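You operate a simulated robot arm through the tools that you are given. There is no shell and no other tool.

You are at the controls of a simulated robot arm. One attempt, no reset.

JOB
Set the teal driver to 10 and IN, and put its pack on charge.
Fine: the yellow-banded charger; switch the chargers off first, dock the pack, then switch them on.

Only the result counts: the job must be done as asked and must still hold three seconds after the hand-in. Knocking over, shifting, dropping, spilling or breaking anything else fails it.

ROBOT AND FRAMES
A 6-joint arm with a two-finger parallel gripper, fixed in place. Base frame: the origin is at the foot of the arm, x ahead of it, y to its left, z up. Readings come in m, degrees, newtons and seconds.
With the tool pointing down near the work surface it reaches from about 0.38 to 0.88 m from the base axis. Its first joint turns from -115.0 to 115.0 degrees. Payload 3.43 kg.
The tool frame sits at the grasp point between the pads (the TCP): z along the fingers, y along the line on which they close. The tips reach 0.034 m beyond it. The gripper opens to 0.128 m. The fingers are 0.024 m wide and 0.012 m thick; the gripper's body (0.048 by 0.13 m) begins 0.096 m behind the TCP.
Orientation is that of the tool frame in the base frame, as a unit quaternion [x, y, z, w]. With the fingers straight down and closing along the base's y, the tool's x points along the base's -x, its y along +y and its z along -z.

CONTROLS
- The arm moves only by the tool move_arm. Its argument "deltas" is a list of rows, each a list of 7 numbers: the shift along the tool's x, y, z in m, then the turn, a rotation vector about the tool's x, y, z in degrees, then the opening, from 0 (shut) to 1 (fully open). In form: [[tx, ty, tz, ax, ay, az, claw], ...]. A call has 1 to 20 rows; each row shifts and turns the commanded pose from where the row before left it, along the tool's axes as they then stand. A row lasts 0.2 s, in which the tool goes at most 0.05 m and 8.6 degrees; a call with a longer step from one row to the next is refused whole, and so is a gripper value outside its range. Where a pose cannot be reached the arm comes as near as it can. A force on the tool above 40 N (or 10 N above the force at the start of the call, whichever is more), or a blocked arm, ends the call early, and 0.2 s more pass. The fingers move at their own pace (about 0.108 m/s each) and stop on an object; they squeeze with about 20 N. The grip force told is the motor's: it shows also when the fingers shut on nothing. Time passes only in rows, and 0.2 s behind the last, so rows that do not move let the fingers close. The reply holds the time, the measured pose of the TCP, the force on the tool along the base axes, the opening and the grip force, in the units named above and with some noise, with the torque about the TCP (base axes, N m) and any sound that the robot's microphone picked up.
- Cameras (640 x 400 px; columns grow to the right, rows downward): "scene" is fixed at [0.0509, -0.5001, 1.6991]; the picture's right is [0.90, -0.43, 0.00], its down [-0.22, -0.47, -0.85] and it looks along [0.37, 0.77, -0.52] (base axes); focal length 345 px, centre (320, 200). "wrist" rides on the gripper at [0.076, -0.011, -0.16] in the tool frame; the picture's right is [0.15, 0.99, 0.00], its down [-0.88, 0.13, -0.46] and it looks along [-0.45, 0.07, 0.89] (tool axes); focal length 234 px, centre (320, 200). There is no depth. A picture from a camera that has moved, and an enlarged one, comes with that camera's place and axes in the base frame and with its lens.
- snapshot(camera): a new picture of that camera. It takes no simulated time.
- lift_body(by): slides the trunk up (or, below 0, down) by that many m; the arm rides with it, the base frame stays. It gives what a move gives, with no picture.
- inspect(camera, box): a new picture of the part [left, top, right, bottom] of that camera's present view, enlarged. It takes no simulated time.
- sign_off(): hands the job in; it is judged then, once.

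Nothing tells you positions but the pictures and the camera data. Unless the task says otherwise, let go and move clear before handing in.

The tools are called as a command line: name --pt "numbers of a row" for each row, then --argument value for the rest, lists and objects as JSON in quotes. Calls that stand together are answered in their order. move_arm: Moves the arm, as the interface text tells. Its arguments: {"type":"object","properties":{"deltas":{"type":"array","items":{"type":"array","items":{"type":"number"}}}},"required":["deltas"]} The other tools are called the same way: lift_body (by) slides the trunk up or down; snapshot (camera) takes a picture; inspect (camera, box) takes an enlarged picture of a part of a camera's view; sign_off () hands the job in.

At the start:

```text
time_s: 0.0
position: [0.5528, 0.1287, 1.3691]
tool_rot: [0.0, 1.0, 0.0, -0.001]
ft_force: [-0.2, 0.7, 0.1]
wrist_torque: [0.0, -0.02, 0.0]
opening: 0.128
grasp_force: 0.0
trunk travel left (down, up): [-0.625, 0.165]
```

scene: 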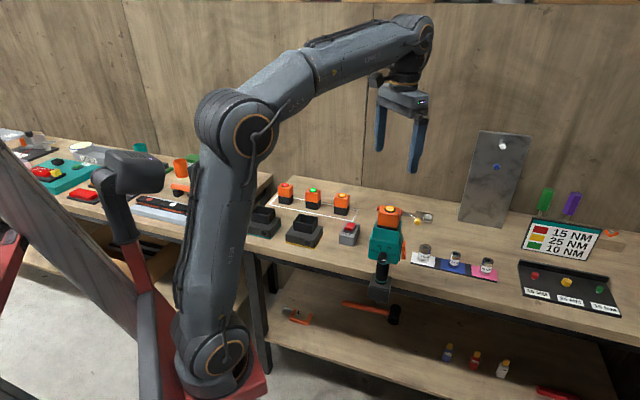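
wrist: 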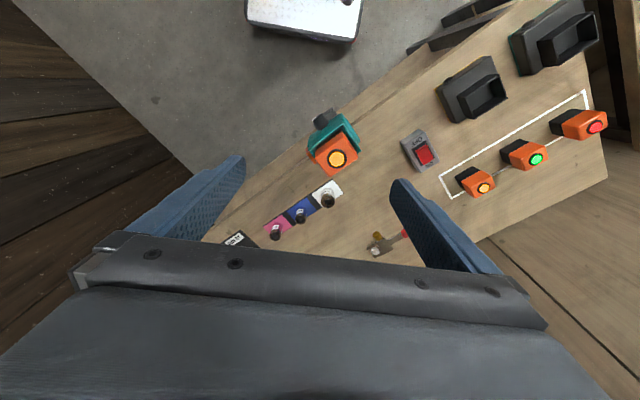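

I see a workbench with the teal driver standing on its chuck or battery, chargers, three spare packs, a rocker switch and a legend. I'll enlarge several parts to understand things before moving.

inspect --camera "scene" --box '[340, 180, 460, 310]'

inspect --camera "scene" --box '[230, 170, 380, 265]'

inspect --camera "scene" --box '[490, 180, 640, 320]'

inspect --camera "wrist" --box '[220, 60, 460, 260]'

inspect --camera "scene" --box '[0, 110, 220, 250]'

```text
3.08 times, centred on (400, 245) of scene
camera zoom: at [0.0509, -0.5001, 1.6991], right [0.9, -0.43, 0.0], down [-0.22, -0.47, -0.85], along [0.37, 0.77, -0.52], focal length 1060 px, centre (74, 62)
```

zoom: 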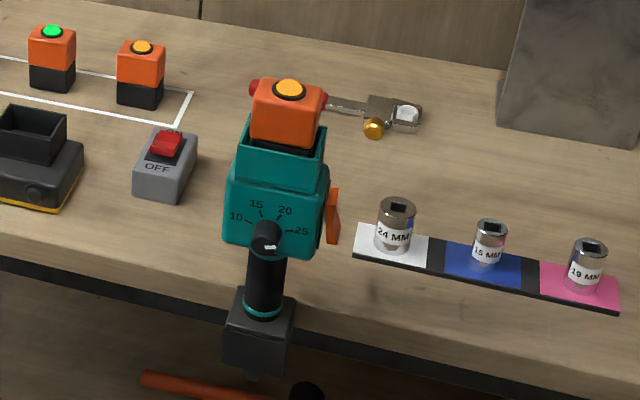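

```text
4.21 times, centred on (305, 218) of scene
camera zoom: at [0.0509, -0.5001, 1.6991], right [0.9, -0.43, 0.0], down [-0.22, -0.47, -0.85], along [0.37, 0.77, -0.52], focal length 1451 px, centre (383, 126)
```

zoom: 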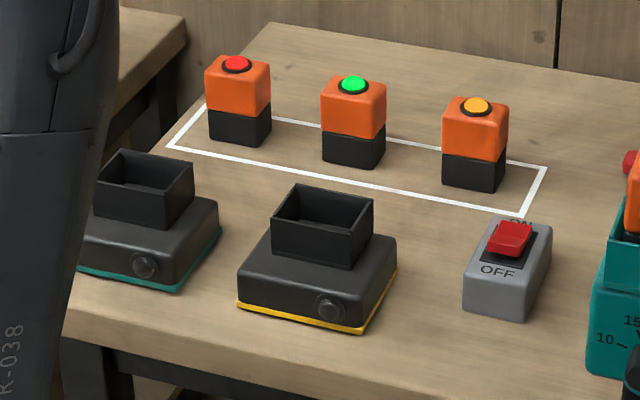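

```text
2.86 times, centred on (565, 250) of scene
camera zoom: at [0.0509, -0.5001, 1.6991], right [0.9, -0.43, 0.0], down [-0.22, -0.47, -0.85], along [0.37, 0.77, -0.52], focal length 984 px, centre (-380, 57)
```

zoom: 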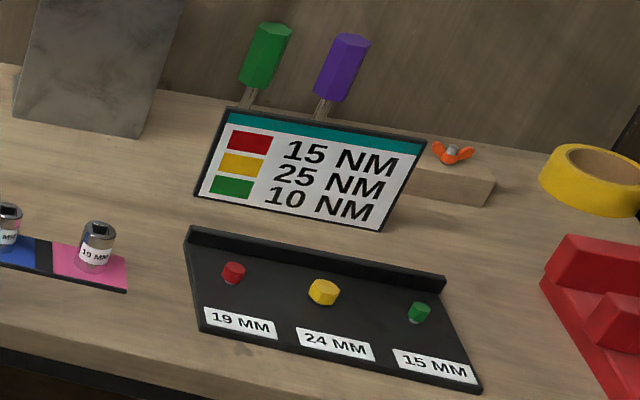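

```text
2.00 times, centred on (340, 160) of wrist
camera zoom: at [0.4778, 0.1174, 1.5287], right [-0.15, 0.99, 0.0], down [0.88, 0.13, 0.46], along [0.45, 0.07, -0.89], focal length 468 px, centre (280, 280)
```

zoom: 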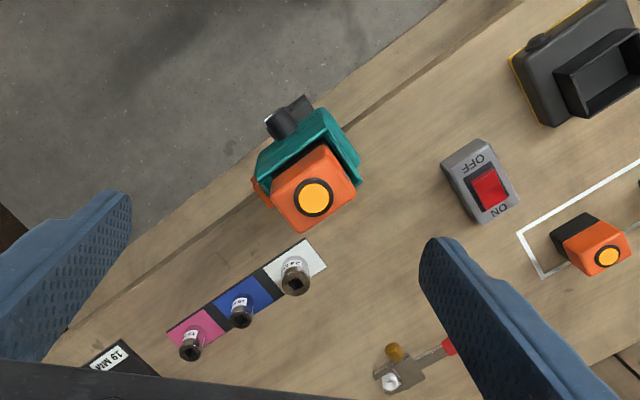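

```text
2.86 times, centred on (110, 180) of scene
camera zoom: at [0.0509, -0.5001, 1.6991], right [0.9, -0.43, 0.0], down [-0.22, -0.47, -0.85], along [0.37, 0.77, -0.52], focal length 984 px, centre (920, 257)
```

zoom: 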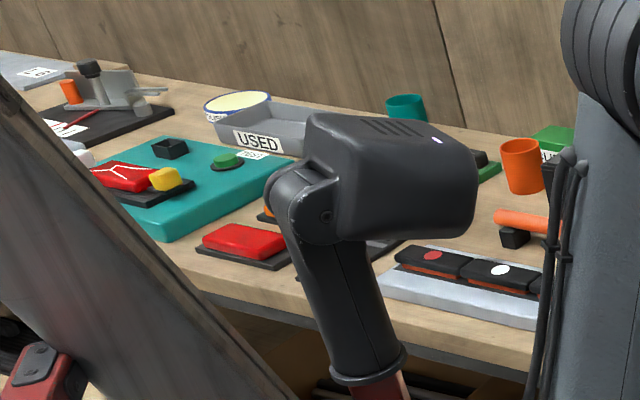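

The driver stands at about (0.59, 0.17) with its pack light at z about 1.15; the bench top seems to be near z 0.93. I'll back the tool off and tilt it to look at the driver's front.

move_arm --pt "0.03 0 0 0 -5 0 1" --pt "0.03 0 0 0 -5 0 1" --pt "0.03 0 0 0 -5 0 1" --pt "0.03 0 0 0 -5 0 1"

snapshot --camera "wrist"

snapshot --camera "scene"

```text
time_s: 1.0
position: [0.4339, 0.128, 1.3531]
tool_rot: [0.001, 0.985, 0.0, 0.173]
ft_force: [0.0, -0.8, -0.8]
wrist_torque: [-0.04, 0.06, 0.0]
opening: 0.1281
grasp_force: 0.1
trunk travel left (down, up): [-0.625, 0.165]
```

```text
taken
camera wrist: at [0.3097, 0.1178, 1.4769], right [-0.14, 0.99, -0.05], down [0.67, 0.13, 0.73], along [0.73, 0.07, -0.68], focal length 234 px, centre (320, 200)
```

wrist: 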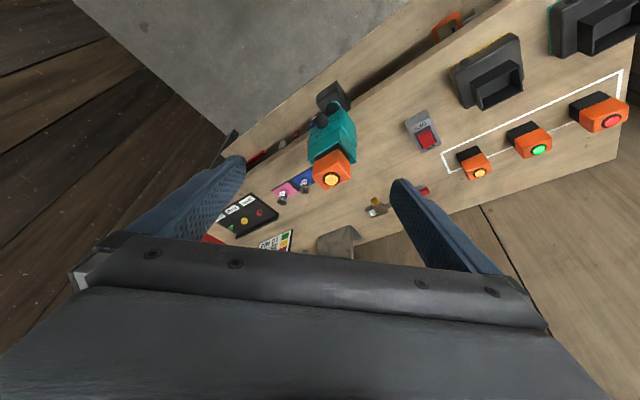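

```text
taken
```

scene: 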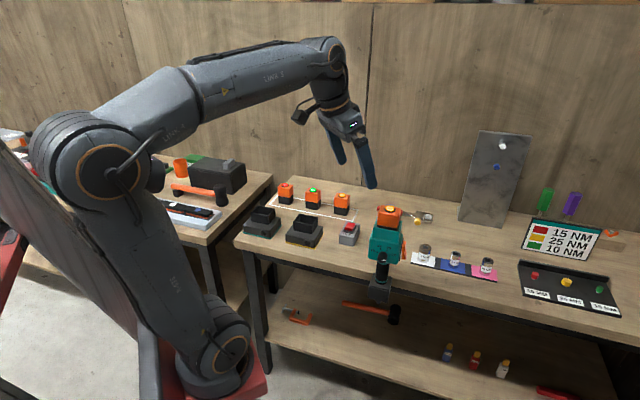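

Still gathering information: the bench runs diagonally, and its front faces the robot. I'll zoom in on the driver's dial and lever, the switch and the chargers.

inspect --camera "scene" --box '[360, 200, 420, 250]'

inspect --camera "scene" --box '[350, 230, 420, 310]'

inspect --camera "wrist" --box '[290, 70, 370, 200]'

inspect --camera "scene" --box '[325, 210, 375, 260]'

inspect --camera "wrist" --box '[390, 40, 550, 190]'

```text
8.00 times, centred on (390, 225) of scene
camera zoom: at [0.0509, -0.5001, 1.6991], right [0.9, -0.43, 0.0], down [-0.22, -0.47, -0.85], along [0.37, 0.77, -0.52], focal length 2756 px, centre (-240, 0)
```

zoom: 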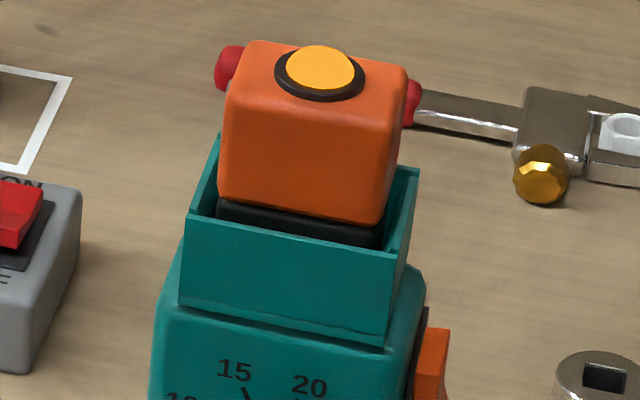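

```text
5.00 times, centred on (385, 270) of scene
camera zoom: at [0.0509, -0.5001, 1.6991], right [0.9, -0.43, 0.0], down [-0.22, -0.47, -0.85], along [0.37, 0.77, -0.52], focal length 1723 px, centre (-5, -150)
```

zoom: 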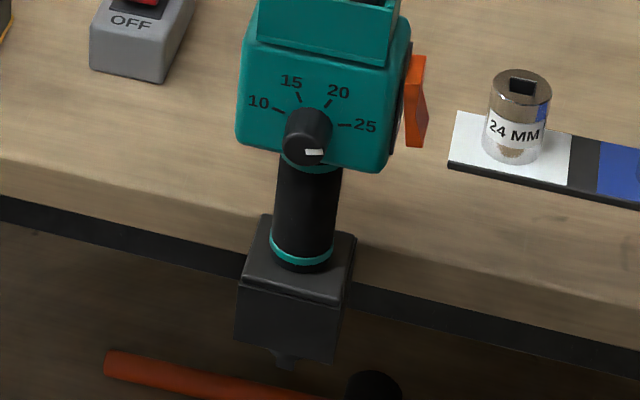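

```text
3.08 times, centred on (330, 135) of wrist
camera zoom: at [0.3097, 0.1178, 1.4769], right [-0.14, 0.99, -0.05], down [0.67, 0.13, 0.73], along [0.73, 0.07, -0.68], focal length 720 px, centre (289, 400)
```

zoom: 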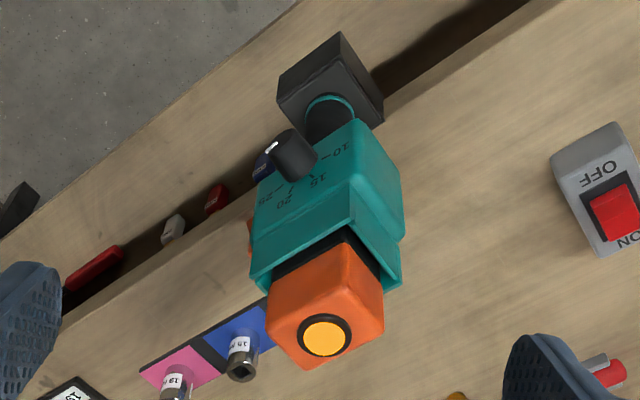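

```text
8.00 times, centred on (350, 235) of scene
camera zoom: at [0.0509, -0.5001, 1.6991], right [0.9, -0.43, 0.0], down [-0.22, -0.47, -0.85], along [0.37, 0.77, -0.52], focal length 2756 px, centre (80, -80)
```

zoom: 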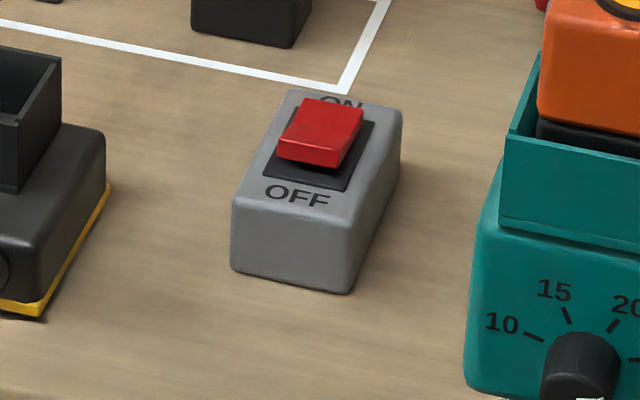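

```text
2.67 times, centred on (470, 115) of wrist
camera zoom: at [0.3097, 0.1178, 1.4769], right [-0.14, 0.99, -0.05], down [0.67, 0.13, 0.73], along [0.73, 0.07, -0.68], focal length 624 px, centre (-80, 427)
```

zoom: 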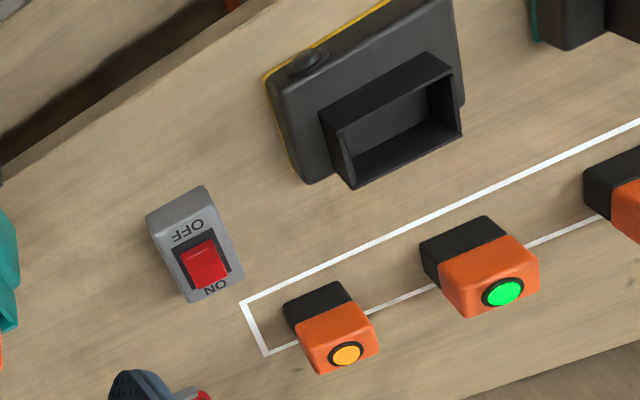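

The driver hangs nose-down in a black holder at the bench edge, with the dial facing the robot and an orange lever on its right flank; the switch appears to be ON. I'll turn the tool to face the bench squarely and lower the trunk for a close look at the dial.

move_arm --pt "0.0072 -0.043 -0.0026 0 0 0 1" --pt "0.0072 -0.043 -0.0026 0 0 0 1" --pt "0.0072 -0.043 -0.0026 0 0 0 1" --pt "0 0 0 -2.45 0 -6.74 1" --pt "0 0 0 -2.45 0 -6.74 1" --pt "0 0 0 -2.45 0 -6.74 1" --pt "0 0 0 -2.45 0 -6.74 1" --pt "0 0 0 -2.45 0 -6.74 1" --pt "0 0 0 -2.45 0 -6.74 1"

lift_body --by -0.12

snapshot --camera "wrist"

snapshot --camera "scene"

```text
time_s: 3.0
position: [0.4558, 0.0071, 1.3613]
tool_rot: [-0.362, 0.916, 0.064, 0.161]
ft_force: [-0.4, -0.2, -0.1]
wrist_torque: [-0.05, -0.04, 0.01]
opening: 0.1278
grasp_force: 0.1
out of reach, approached as far as the arm can: row 1, 2, 3
trunk travel left (down, up): [-0.625, 0.165]
```

```text
time_s: 4.5
position: [0.4621, 0.0073, 1.2421]
tool_rot: [-0.361, 0.916, 0.063, 0.161]
ft_force: [-0.2, 0.4, -0.5]
wrist_torque: [0.01, -0.02, 0.0]
opening: 0.1277
grasp_force: 0.1
trunk travel left (down, up): [-0.505, 0.285]
```

```text
taken
camera wrist: at [0.3783, -0.0867, 1.3661], right [-0.78, 0.63, -0.05], down [0.4, 0.55, 0.73], along [0.49, 0.55, -0.68], focal length 234 px, centre (320, 200)
```

wrist: 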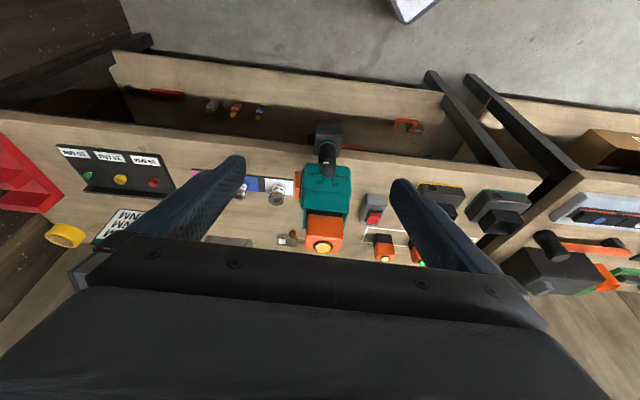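

```text
taken
```

scene: 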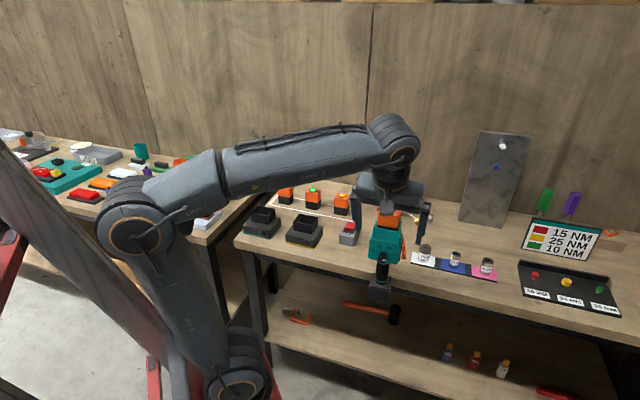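

The tool faces the bench squarely now, with the driver ahead of the camera. I'll enlarge the driver and the switch.

inspect --camera "wrist" --box '[280, 110, 370, 260]'

inspect --camera "wrist" --box '[350, 170, 540, 270]'

```text
2.67 times, centred on (325, 185) of wrist
camera zoom: at [0.3783, -0.0867, 1.3661], right [-0.78, 0.63, -0.05], down [0.4, 0.55, 0.73], along [0.49, 0.55, -0.68], focal length 624 px, centre (307, 240)
```

zoom: 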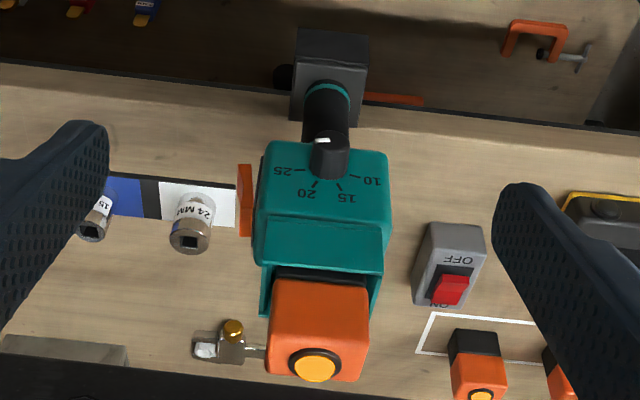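

```text
3.37 times, centred on (445, 220) of wrist
camera zoom: at [0.3783, -0.0867, 1.3661], right [-0.78, 0.63, -0.05], down [0.4, 0.55, 0.73], along [0.49, 0.55, -0.68], focal length 789 px, centre (-101, 133)
```

zoom: 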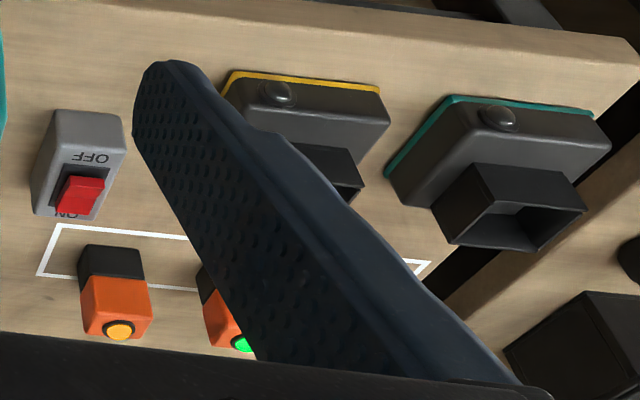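

The driver's pack light is at about (0.588, 0.162, 1.164), and the switch rocker is at about (0.61, 0.42, 0.92). I'll raise the tool, set it vertical and carry it over to the switch for a close look before pressing anything.

move_arm --pt "-0.0103 0 -0.0282 0 0 0 0.5" --pt "-0.0103 0 -0.0282 0 0 0 0.0" --pt "0 0 0 0 6.67 0 0" --pt "0 0 0 0 6.67 0 0" --pt "0 0 0 0 6.67 0 0" --pt "-0.0419 0.0221 0 0 0 0 0" --pt "-0.0419 0.0221 0 0 0 0 0" --pt "-0.0419 0.0221 0 0 0 0 0" --pt "-0.0419 0.0221 0 0 0 0 0" --pt "-0.0419 0.0221 0 0 0 0 0" --pt "-0.0419 0.0221 0 0 0 0 0" --pt "-0.0419 0.0221 0 0 0 0 0"

snapshot --camera "wrist"

snapshot --camera "scene"

```text
time_s: 7.1
position: [0.5709, 0.3194, 1.3024]
tool_rot: [-0.367, 0.93, 0.001, 0.0]
ft_force: [-1.6, -0.5, 0.9]
wrist_torque: [0.11, -0.09, -0.01]
opening: 0.0003
grasp_force: 19.8
trunk travel left (down, up): [-0.505, 0.285]
```

```text
taken
camera wrist: at [0.524, 0.2605, 1.4615], right [-0.78, 0.62, 0.0], down [0.56, 0.7, 0.46], along [0.28, 0.36, -0.89], focal length 234 px, centre (320, 200)
```

wrist: 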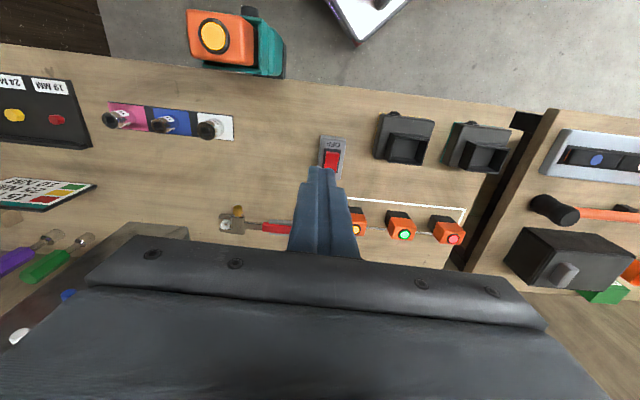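

```text
taken
```

scene: 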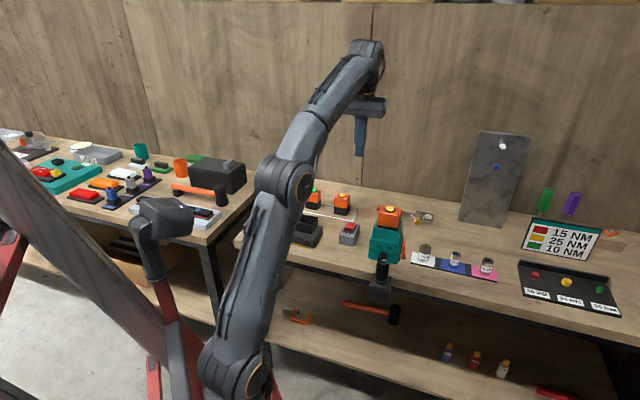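

The tool is vertical and closed, just short of the switch. I'll enlarge the switch and charger areas.

inspect --camera "wrist" --box '[290, 120, 370, 200]'

inspect --camera "wrist" --box '[340, 90, 520, 250]'

inspect --camera "wrist" --box '[170, 0, 310, 90]'

```text
5.00 times, centred on (330, 160) of wrist
camera zoom: at [0.524, 0.2605, 1.4615], right [-0.78, 0.62, 0.0], down [0.56, 0.7, 0.46], along [0.28, 0.36, -0.89], focal length 1171 px, centre (270, 400)
```

zoom: 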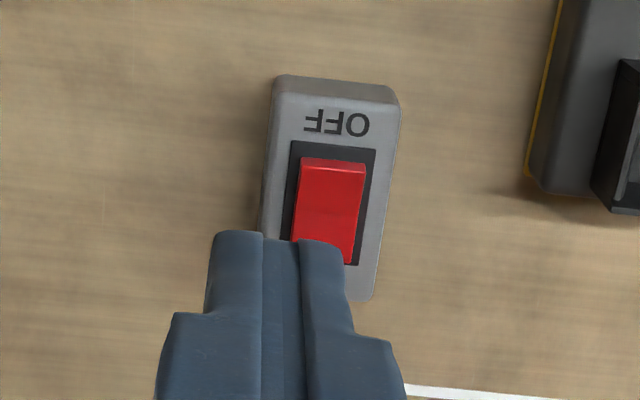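

```text
2.50 times, centred on (430, 170) of wrist
camera zoom: at [0.524, 0.2605, 1.4615], right [-0.78, 0.62, 0.0], down [0.56, 0.7, 0.46], along [0.28, 0.36, -0.89], focal length 585 px, centre (45, 275)
```

zoom: 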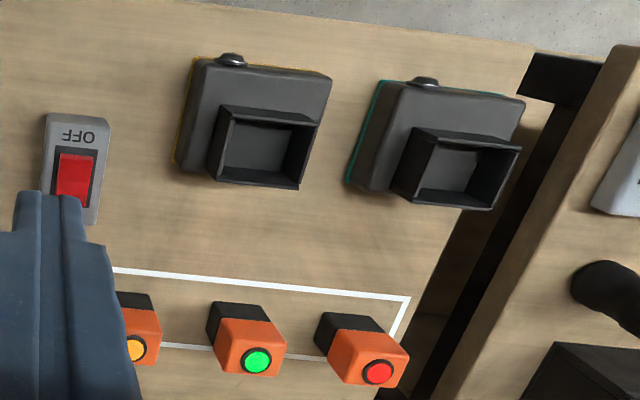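

```text
4.44 times, centred on (240, 45) of wrist
camera zoom: at [0.524, 0.2605, 1.4615], right [-0.78, 0.62, 0.0], down [0.56, 0.7, 0.46], along [0.28, 0.36, -0.89], focal length 1041 px, centre (676, 889)
```

zoom: 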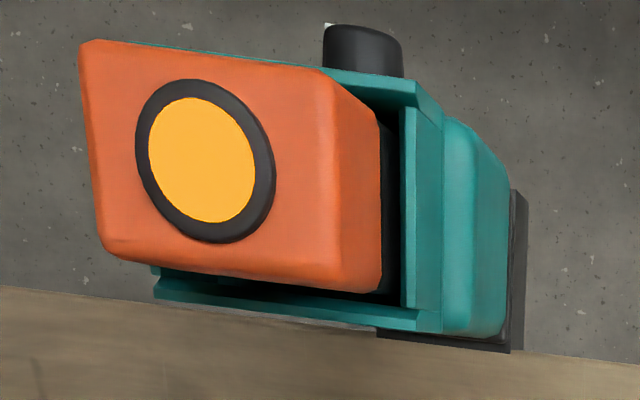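

The rocker centre is at about (0.606, 0.406, 0.941), with its OFF end toward the robot, and it appears to be pressed at ON. I'll descend to just above the OFF end, tilted so that the fingertip's near edge leads.

move_arm --pt "-0.0118 0.0067 0.0417 0 0 0 0" --pt "-0.0118 0.0067 0.0417 0 0 0 0" --pt "-0.0118 0.0067 0.0417 0 0 0 0" --pt "-0.0118 0.0067 0.0417 0 0 0 0" --pt "-0.0118 0.0067 0.0417 0 0 0 0" --pt "-0.0118 0.0067 0.0367 0 0 0 0" --pt "0 0 0 0 -6.67 0 0" --pt "0 0 0 0 -6.67 0 0" --pt "0 0 0 0 -6.67 0 0" --pt "0 0 0 0 0 0 0"

snapshot --camera "wrist"

inspect --camera "scene" --box '[310, 190, 400, 260]'

```text
time_s: 9.3
position: [0.5951, 0.3978, 1.0567]
tool_rot: [-0.361, 0.916, 0.064, 0.161]
ft_force: [-0.2, -0.2, -0.5]
wrist_torque: [0.0, 0.01, 0.0]
opening: 0.0001
grasp_force: 20.2
trunk travel left (down, up): [-0.505, 0.285]
```

```text
taken
camera wrist: at [0.5112, 0.304, 1.1797], right [-0.78, 0.63, -0.05], down [0.4, 0.55, 0.73], along [0.49, 0.55, -0.68], focal length 234 px, centre (320, 200)
```

wrist: 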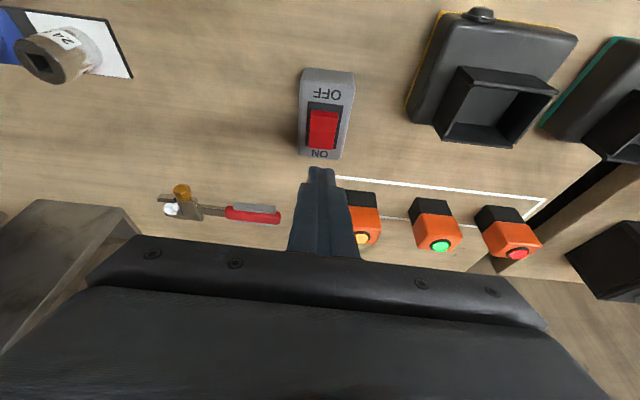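

```text
5.71 times, centred on (355, 225) of scene
camera zoom: at [0.0509, -0.5001, 1.6991], right [0.9, -0.43, 0.0], down [-0.22, -0.47, -0.85], along [0.37, 0.77, -0.52], focal length 1969 px, centre (120, 57)
```

zoom: 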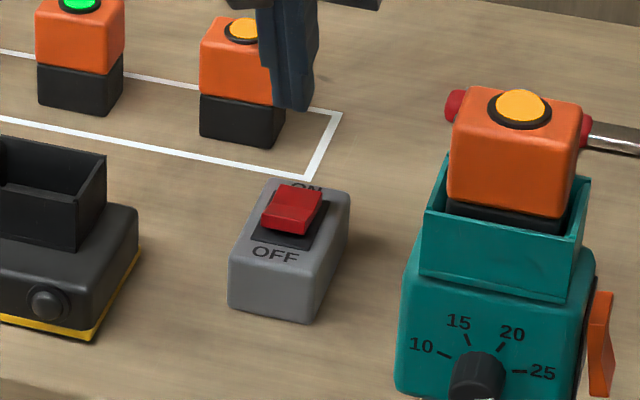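

The tip hovers beyond the switch in view. I'll enlarge for precise aim.

inspect --camera "wrist" --box '[280, 60, 370, 180]'

```text
3.33 times, centred on (325, 120) of wrist
camera zoom: at [0.5112, 0.304, 1.1797], right [-0.78, 0.63, -0.05], down [0.4, 0.55, 0.73], along [0.49, 0.55, -0.68], focal length 781 px, centre (303, 467)
```

zoom: 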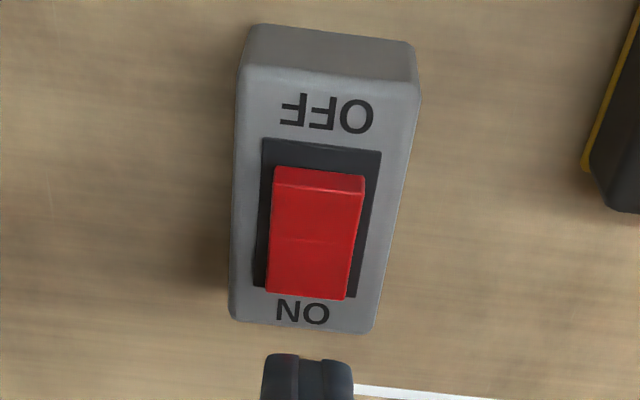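

The OFF edge of the rocker is at (0.592, 0.395, 0.945), right beneath the leading fingertip edge. I'll go down and press.

move_arm --pt "0.0103 0 0.0282 0 0 0 0" --pt "0.0103 0 0.0282 0 0 0 0" --pt "0.0027 0 0.0075 0 0 0 0" --pt "0.0014 0 0.0038 0 0 0 0" --pt "0.0014 0 0.0038 0 0 0 0"

inspect --camera "wrist" --box '[280, 110, 370, 190]'

```text
time_s: 10.5
position: [0.5926, 0.3982, 0.979]
tool_rot: [-0.361, 0.916, 0.064, 0.161]
ft_force: [0.3, 0.2, 0.4]
wrist_torque: [0.01, 0.01, 0.03]
opening: 0.0
grasp_force: 19.6
trunk travel left (down, up): [-0.505, 0.285]
```

```text
5.00 times, centred on (325, 150) of wrist
camera zoom: at [0.5106, 0.3042, 1.1033], right [-0.78, 0.63, -0.05], down [0.4, 0.55, 0.73], along [0.49, 0.55, -0.68], focal length 1171 px, centre (295, 450)
```

zoom: 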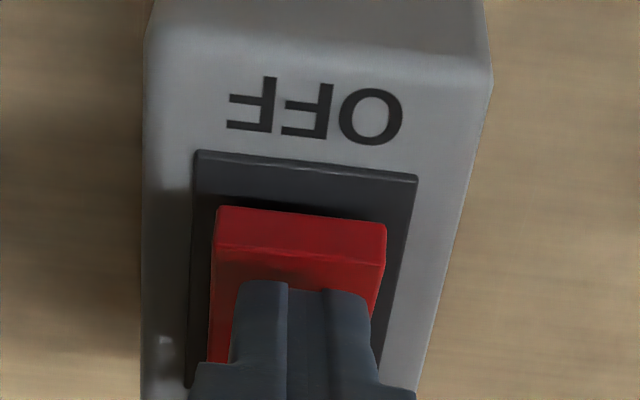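

The fingertip is a hair above the rocker's raised OFF end. I'll press in small steps.

move_arm --pt "0.001 0 0.0028 0 0 0 0" --pt "0.001 0 0.0028 0 0 0 0" --pt "0.001 0 0.0028 0 0 0 0" --pt "0 0 0 0 0 0 0"

inspect --camera "wrist" --box '[280, 110, 370, 190]'

```text
time_s: 11.5
position: [0.5944, 0.3966, 0.9727]
tool_rot: [-0.36, 0.916, 0.064, 0.162]
ft_force: [-1.5, -2.9, 13.1]
wrist_torque: [-0.12, 0.1, 0.02]
opening: 0.0
grasp_force: 19.6
trunk travel left (down, up): [-0.505, 0.285]
```

```text
5.00 times, centred on (325, 150) of wrist
camera zoom: at [0.5106, 0.304, 1.0961], right [-0.78, 0.63, -0.05], down [0.4, 0.55, 0.73], along [0.49, 0.55, -0.68], focal length 1171 px, centre (295, 450)
```

zoom: 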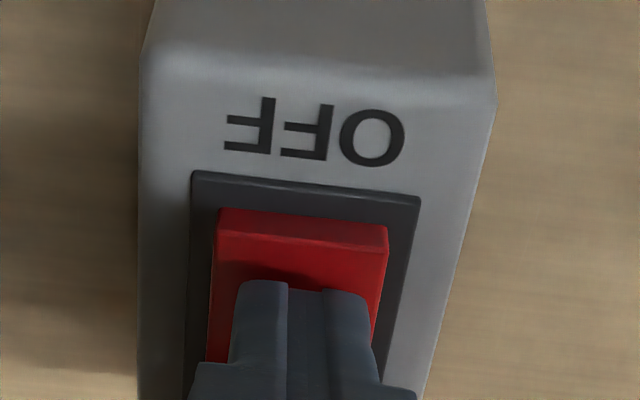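

The rocker is yielding, at 13 N. I'll press a little further.

move_arm --pt "0.001 0 0.0028 0 0 0 0" --pt "0.001 0 0.0028 0 0 0 0" --pt "0.0005 0 0.0014 0 0 0 0" --pt "0 0 0 0 0 0 0"

inspect --camera "wrist" --box '[280, 110, 370, 190]'

```text
time_s: 12.0
position: [0.596, 0.3993, 0.9721]
tool_rot: [-0.36, 0.916, 0.065, 0.164]
ft_force: [-4.2, -3.8, 12.8]
wrist_torque: [-0.16, 0.15, -0.01]
opening: 0.0003
grasp_force: 20.0
trunk travel left (down, up): [-0.505, 0.285]
stopped in row 2: the force on the tool passed its limit at 44 N (the readings are from after the stop); the commanded pose is now the measured one
```

```text
5.00 times, centred on (325, 150) of wrist
camera zoom: at [0.5111, 0.3045, 1.0952], right [-0.78, 0.63, -0.05], down [0.4, 0.55, 0.73], along [0.49, 0.55, -0.68], focal length 1171 px, centre (295, 450)
```

zoom: 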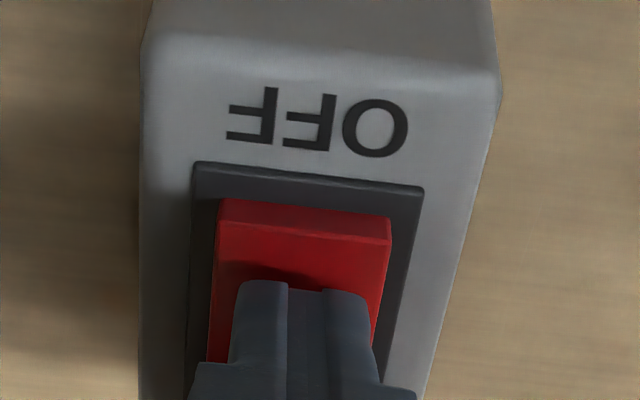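

Force rose to 44 N without a reported click. I'll lift off and look at the rocker's state.

move_arm --pt "-0.0068 0 -0.0188 0 0 0 0" --pt "-0.0068 0 -0.0188 0 0 0 0" --pt "-0.0068 0 -0.0188 0 0 0 0" --pt "0 0 0 0 0 0 0"

inspect --camera "wrist" --box '[280, 60, 370, 180]'

inspect --camera "scene" --box '[325, 210, 375, 260]'

```text
time_s: 13.0
position: [0.5954, 0.3995, 1.0301]
tool_rot: [-0.361, 0.916, 0.064, 0.163]
ft_force: [-0.2, 1.0, 0.0]
wrist_torque: [-0.02, 0.01, -0.01]
opening: 0.0
grasp_force: 19.6
trunk travel left (down, up): [-0.505, 0.285]
```

```text
3.33 times, centred on (325, 120) of wrist
camera zoom: at [0.5112, 0.3043, 1.1542], right [-0.78, 0.63, -0.05], down [0.4, 0.55, 0.73], along [0.49, 0.55, -0.68], focal length 781 px, centre (303, 467)
```

zoom: 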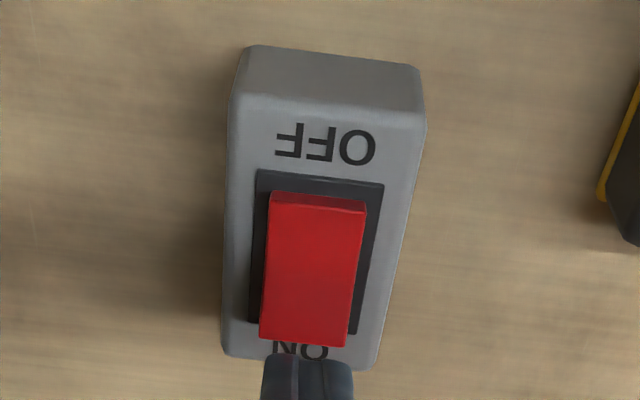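

```text
8.00 times, centred on (350, 235) of scene
camera zoom: at [0.0509, -0.5001, 1.6991], right [0.9, -0.43, 0.0], down [-0.22, -0.47, -0.85], along [0.37, 0.77, -0.52], focal length 2756 px, centre (80, -80)
```

zoom: 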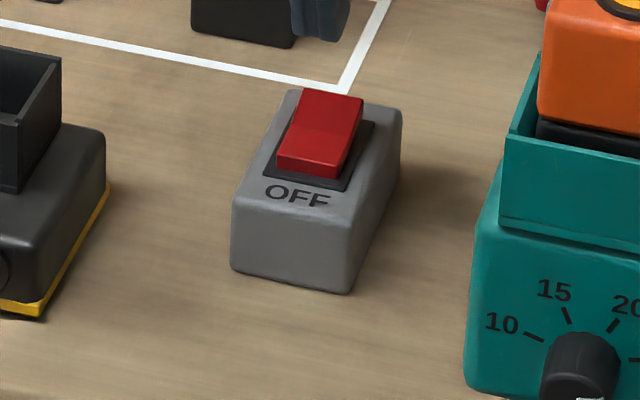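

The rocker has flipped: the ON end is now raised, so the chargers are OFF, and the box did not move. Next I'll rise and go above the driver's pack at about (0.586, 0.160), aligned with the bench at 45°.

move_arm --pt "-0.0164 0 -0.0451 0 0 0 0" --pt "-0.0164 0 -0.0451 0 0 0 0" --pt "-0.0164 0 -0.0451 0 0 0 0" --pt "-0.0164 0 -0.0451 0 0 0 0" --pt "-0.0164 0 -0.0451 0 0 0 0" --pt "0 0 0 0 6.67 0 0.4" --pt "0 0 0 0 6.67 0 0.8" --pt "0 0 0 0 6.67 -2 0.8" --pt "0.0294 -0.0271 0 0 0 0 0.8" --pt "0.0294 -0.0271 0 0 0 0 0.8" --pt "0.0294 -0.0271 0 0 0 0 0.8" --pt "0.0294 -0.0271 0 0 0 0 0.8" --pt "0.0294 -0.0271 0 0 0 0 0.8" --pt "0.0294 -0.0271 0 0 0 0 0.8" --pt "0 0 0 0 0 0 0.8"

snapshot --camera "wrist"

inspect --camera "scene" --box '[340, 150, 450, 260]'

```text
time_s: 16.2
position: [0.5818, 0.1543, 1.2668]
tool_rot: [-0.383, 0.924, -0.001, 0.002]
ft_force: [0.4, 0.2, 0.5]
wrist_torque: [-0.06, -0.01, -0.02]
opening: 0.1024
grasp_force: 0.1
out of reach, approached as far as the arm can: row 8
trunk travel left (down, up): [-0.505, 0.285]
```

```text
taken
camera wrist: at [0.5377, 0.0941, 1.4262], right [-0.8, 0.6, 0.0], down [0.53, 0.71, 0.46], along [0.27, 0.37, -0.89], focal length 234 px, centre (320, 200)
```

wrist: 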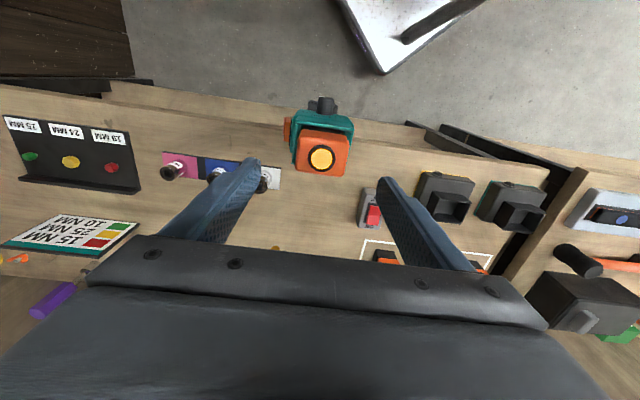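

```text
3.64 times, centred on (395, 205) of scene
camera zoom: at [0.0509, -0.5001, 1.6991], right [0.9, -0.43, 0.0], down [-0.22, -0.47, -0.85], along [0.37, 0.77, -0.52], focal length 1253 px, centre (47, 182)
```

zoom: 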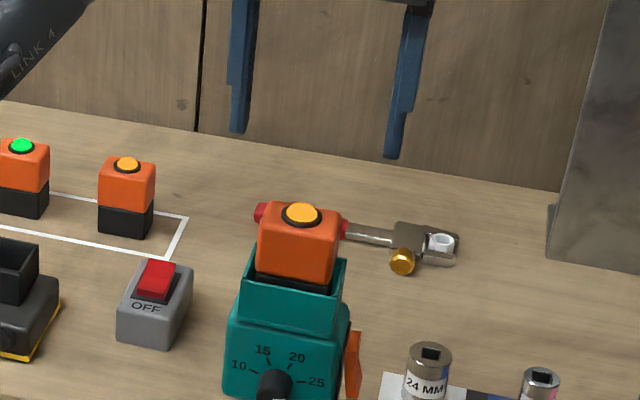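

The tool is above the pack, nearly centred. I'll enlarge to check centring and the pack's yaw.

inspect --camera "wrist" --box '[270, 90, 370, 190]'

inspect --camera "wrist" --box '[380, 150, 500, 240]'

```text
4.00 times, centred on (320, 140) of wrist
camera zoom: at [0.5377, 0.0941, 1.4262], right [-0.8, 0.6, 0.0], down [0.53, 0.71, 0.46], along [0.27, 0.37, -0.89], focal length 937 px, centre (320, 440)
```

zoom: 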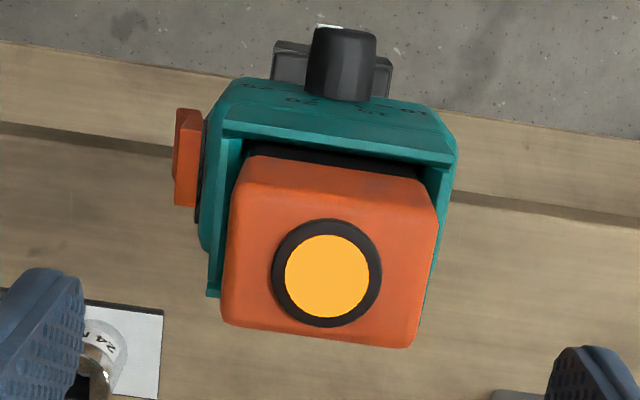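

```text
4.44 times, centred on (440, 195) of wrist
camera zoom: at [0.5377, 0.0941, 1.4262], right [-0.8, 0.6, 0.0], down [0.53, 0.71, 0.46], along [0.27, 0.37, -0.89], focal length 1041 px, centre (-213, 222)
```

zoom: 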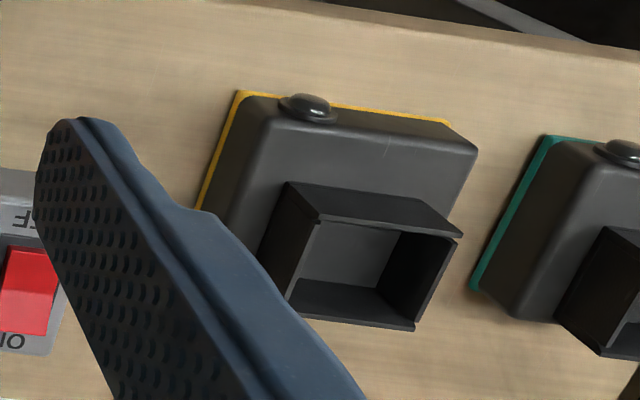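

The pack is 6 mm ahead of the tool axis and 3 mm to the left, and its yaw matches. I'll correct that and descend around the orange body, then check before closing.

move_arm --pt "-0.006 0.003 0 0 0 0 0.8" --pt "0 0 0.035 0 0 0 0.8" --pt "0 0 0.035 0 0 0 0.8" --pt "0 0 0.03 0 0 0 0.8" --pt "0 0 0.02 0 0 0 0.8" --pt "0 0 0 0 0 0 0.8"

snapshot --camera "wrist"

inspect --camera "scene" --box '[350, 180, 430, 260]'

```text
time_s: 17.6
position: [0.5838, 0.1618, 1.1476]
tool_rot: [-0.383, 0.924, 0.0, 0.002]
ft_force: [0.6, 0.7, 0.5]
wrist_torque: [-0.01, -0.03, 0.01]
opening: 0.1022
grasp_force: 0.0
trunk travel left (down, up): [-0.505, 0.285]
```

```text
taken
camera wrist: at [0.5389, 0.1014, 1.3058], right [-0.8, 0.6, 0.0], down [0.53, 0.71, 0.46], along [0.28, 0.37, -0.89], focal length 234 px, centre (320, 200)
```

wrist: 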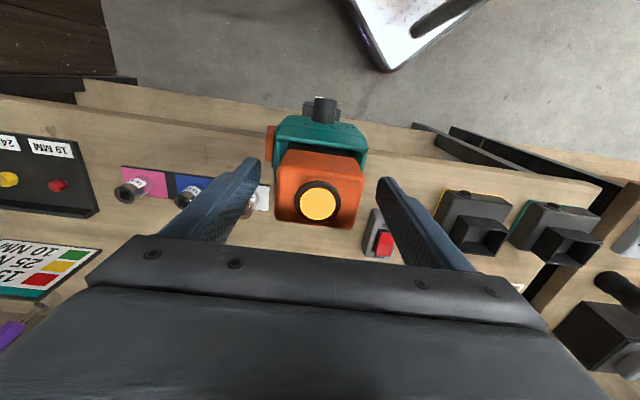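

```text
5.00 times, centred on (390, 220) of scene
camera zoom: at [0.0509, -0.5001, 1.6991], right [0.9, -0.43, 0.0], down [-0.22, -0.47, -0.85], along [0.37, 0.77, -0.52], focal length 1723 px, centre (-30, 100)
```

zoom: 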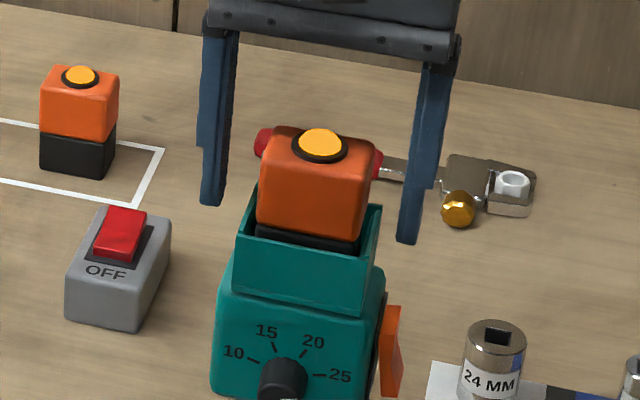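

The fingers straddle the orange body above the teal rim. I'll close the gripper.

move_arm --pt "0 0 0 0 0 0 0.5" --pt "0 0 0 0 0 0 0.3" --pt "0 0 0 0 0 0 0.3" --pt "0 0 0 0 0 0 0.3"

inspect --camera "scene" --box '[350, 180, 430, 260]'

```text
time_s: 18.6
position: [0.5847, 0.1631, 1.1477]
tool_rot: [-0.383, 0.924, 0.0, 0.002]
ft_force: [2.4, -2.3, -0.4]
wrist_torque: [-0.02, -0.33, -0.08]
opening: 0.0759
grasp_force: 19.5
trunk travel left (down, up): [-0.505, 0.285]
```

```text
5.00 times, centred on (390, 220) of scene
camera zoom: at [0.0509, -0.5001, 1.6991], right [0.9, -0.43, 0.0], down [-0.22, -0.47, -0.85], along [0.37, 0.77, -0.52], focal length 1723 px, centre (-30, 100)
```

zoom: 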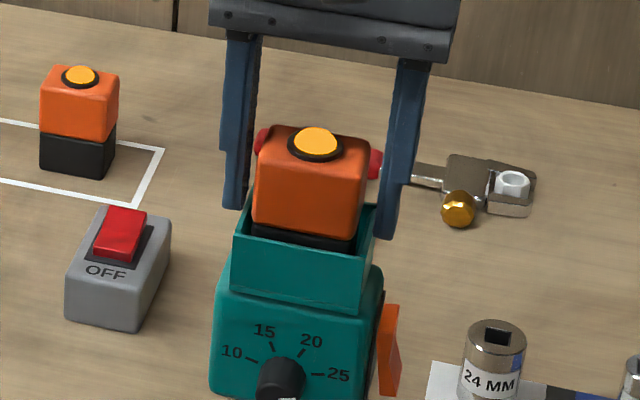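

The fingers stopped at 0.076 m, so the tips have met the teal socket walls rather than the pack. I'll reopen and look at the rim height.

move_arm --pt "0 0 0 0 0 0 0.7" --pt "0 0 0 0 0 0 0.8" --pt "0 0 -0.02 0 0 0 0.8" --pt "0 0 0 0 0 0 0.8"

inspect --camera "scene" --box '[370, 195, 410, 245]'

inspect --camera "wrist" --box '[250, 90, 390, 240]'

```text
time_s: 19.6
position: [0.5855, 0.1629, 1.168]
tool_rot: [-0.383, 0.924, 0.0, 0.002]
ft_force: [-0.3, 0.1, 0.4]
wrist_torque: [0.01, 0.03, 0.0]
opening: 0.1023
grasp_force: 0.1
trunk travel left (down, up): [-0.505, 0.285]
```

```text
8.00 times, centred on (390, 220) of scene
camera zoom: at [0.0509, -0.5001, 1.6991], right [0.9, -0.43, 0.0], down [-0.22, -0.47, -0.85], along [0.37, 0.77, -0.52], focal length 2756 px, centre (-240, 40)
```

zoom: 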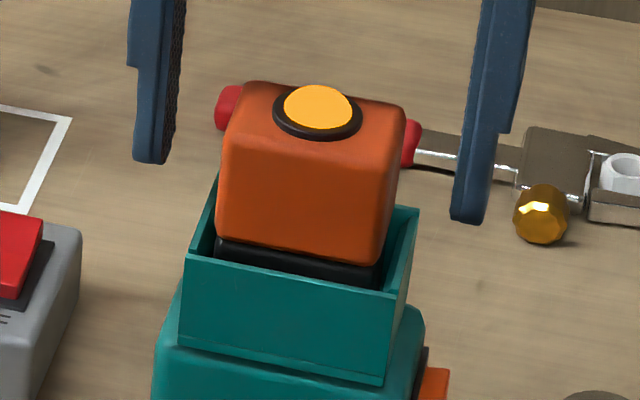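

```text
2.67 times, centred on (320, 165) of wrist
camera zoom: at [0.5394, 0.1012, 1.3263], right [-0.8, 0.6, 0.0], down [0.53, 0.71, 0.46], along [0.27, 0.37, -0.89], focal length 624 px, centre (320, 293)
```

zoom: 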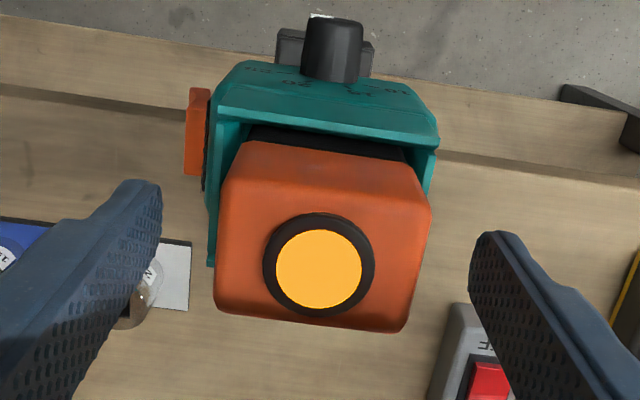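

The driver stayed in place; the socket rim is at z about 1.116. I'll set the tips at about 1.123, just above it, and close on the pack.

move_arm --pt "0 0 0.011 0 0 0 0.8" --pt "0 0 0 0 0 0 0.6" --pt "0 0 0 0 0 0 0.45" --pt "0 0 0 0 0 0 0.3" --pt "0 0 0 0 0 0 0.3"

inspect --camera "scene" --box '[350, 180, 430, 260]'

inspect --camera "wrist" --box '[250, 90, 390, 240]'

```text
time_s: 20.8
position: [0.5848, 0.1624, 1.1568]
tool_rot: [-0.382, 0.924, 0.0, 0.002]
ft_force: [1.3, 0.1, 1.0]
wrist_torque: [0.02, 0.01, 0.01]
opening: 0.06
grasp_force: 20.2
trunk travel left (down, up): [-0.505, 0.285]
```

```text
5.00 times, centred on (390, 220) of scene
camera zoom: at [0.0509, -0.5001, 1.6991], right [0.9, -0.43, 0.0], down [-0.22, -0.47, -0.85], along [0.37, 0.77, -0.52], focal length 1723 px, centre (-30, 100)
```

zoom: 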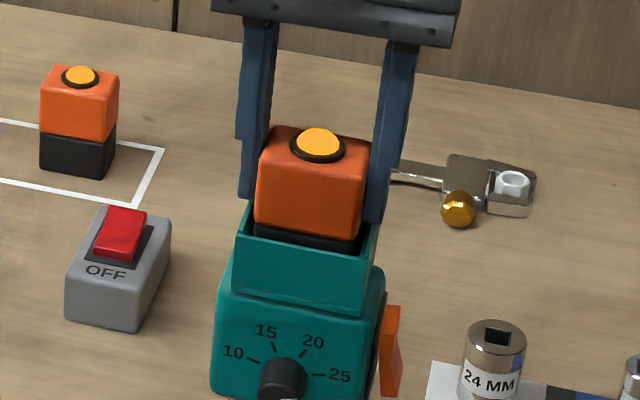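

```text
2.67 times, centred on (320, 165) of wrist
camera zoom: at [0.5396, 0.101, 1.3152], right [-0.8, 0.6, 0.0], down [0.53, 0.71, 0.46], along [0.28, 0.37, -0.89], focal length 624 px, centre (320, 293)
```

zoom: 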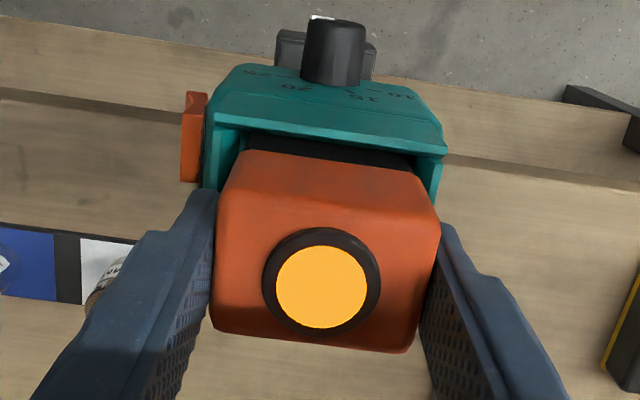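

The pack is gripped at 60 mm width with 20 N. I'll lift slowly and check the driver stays put.

move_arm --pt "0 0 -0.006 0 0 0 0.3" --pt "0 0 -0.008 0 0 0 0.3" --pt "0 0 -0.008 0 0 0 0.3" --pt "0 0 0 0 0 0 0.3"

inspect --camera "scene" --box '[350, 180, 430, 260]'

```text
time_s: 21.8
position: [0.5841, 0.1604, 1.1785]
tool_rot: [-0.383, 0.924, 0.0, 0.002]
ft_force: [0.4, 0.2, -3.1]
wrist_torque: [-0.01, 0.03, -0.01]
opening: 0.0598
grasp_force: 20.1
trunk travel left (down, up): [-0.505, 0.285]
```

```text
5.00 times, centred on (390, 220) of scene
camera zoom: at [0.0509, -0.5001, 1.6991], right [0.9, -0.43, 0.0], down [-0.22, -0.47, -0.85], along [0.37, 0.77, -0.52], focal length 1723 px, centre (-30, 100)
```

zoom: 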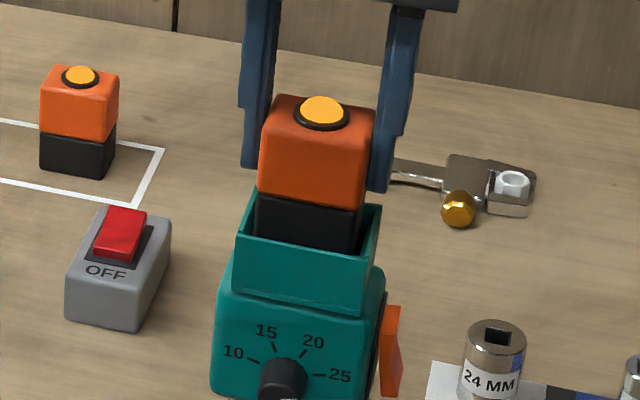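

The pack lifts freely (about 3.5 N) and the driver stays still. I'll raise it clear and look at the pack's base and the empty socket.

move_arm --pt "0 0 -0.03 0 0 0 0.3" --pt "0 0 -0.03 0 0 0 0.3" --pt "0 0 -0.035 0 0 0 0.3" --pt "0 0 0 0 0 0 0.3"

inspect --camera "scene" --box '[350, 150, 430, 260]'

snapshot --camera "wrist"

```text
time_s: 22.8
position: [0.5848, 0.1617, 1.2732]
tool_rot: [-0.382, 0.924, 0.0, 0.002]
ft_force: [-0.1, 0.0, -2.5]
wrist_torque: [0.02, 0.04, 0.02]
opening: 0.0599
grasp_force: 20.4
trunk travel left (down, up): [-0.505, 0.285]
```

```text
3.64 times, centred on (390, 205) of scene
camera zoom: at [0.0509, -0.5001, 1.6991], right [0.9, -0.43, 0.0], down [-0.22, -0.47, -0.85], along [0.37, 0.77, -0.52], focal length 1253 px, centre (66, 182)
```

zoom: 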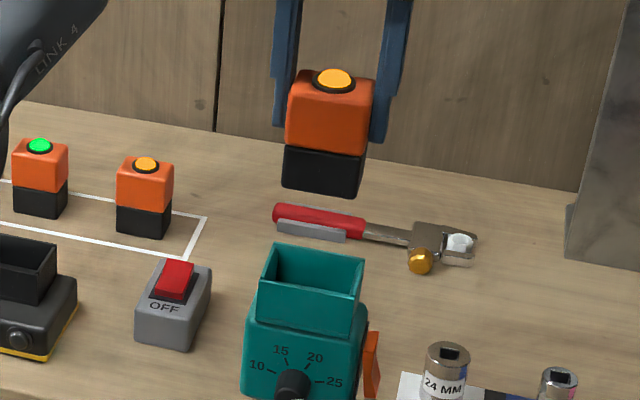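

```text
taken
camera wrist: at [0.539, 0.1012, 1.4319], right [-0.8, 0.6, 0.0], down [0.53, 0.71, 0.46], along [0.27, 0.37, -0.89], focal length 234 px, centre (320, 200)
```

wrist: 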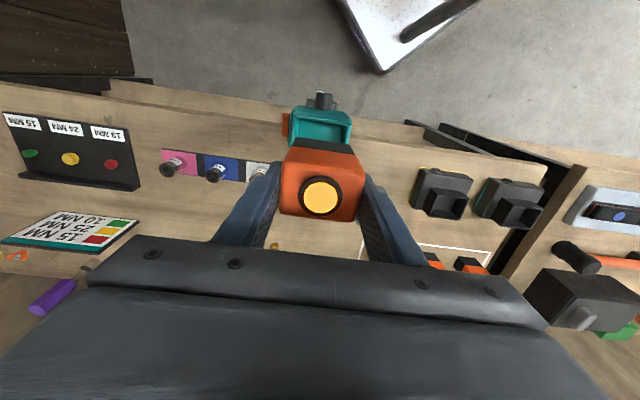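

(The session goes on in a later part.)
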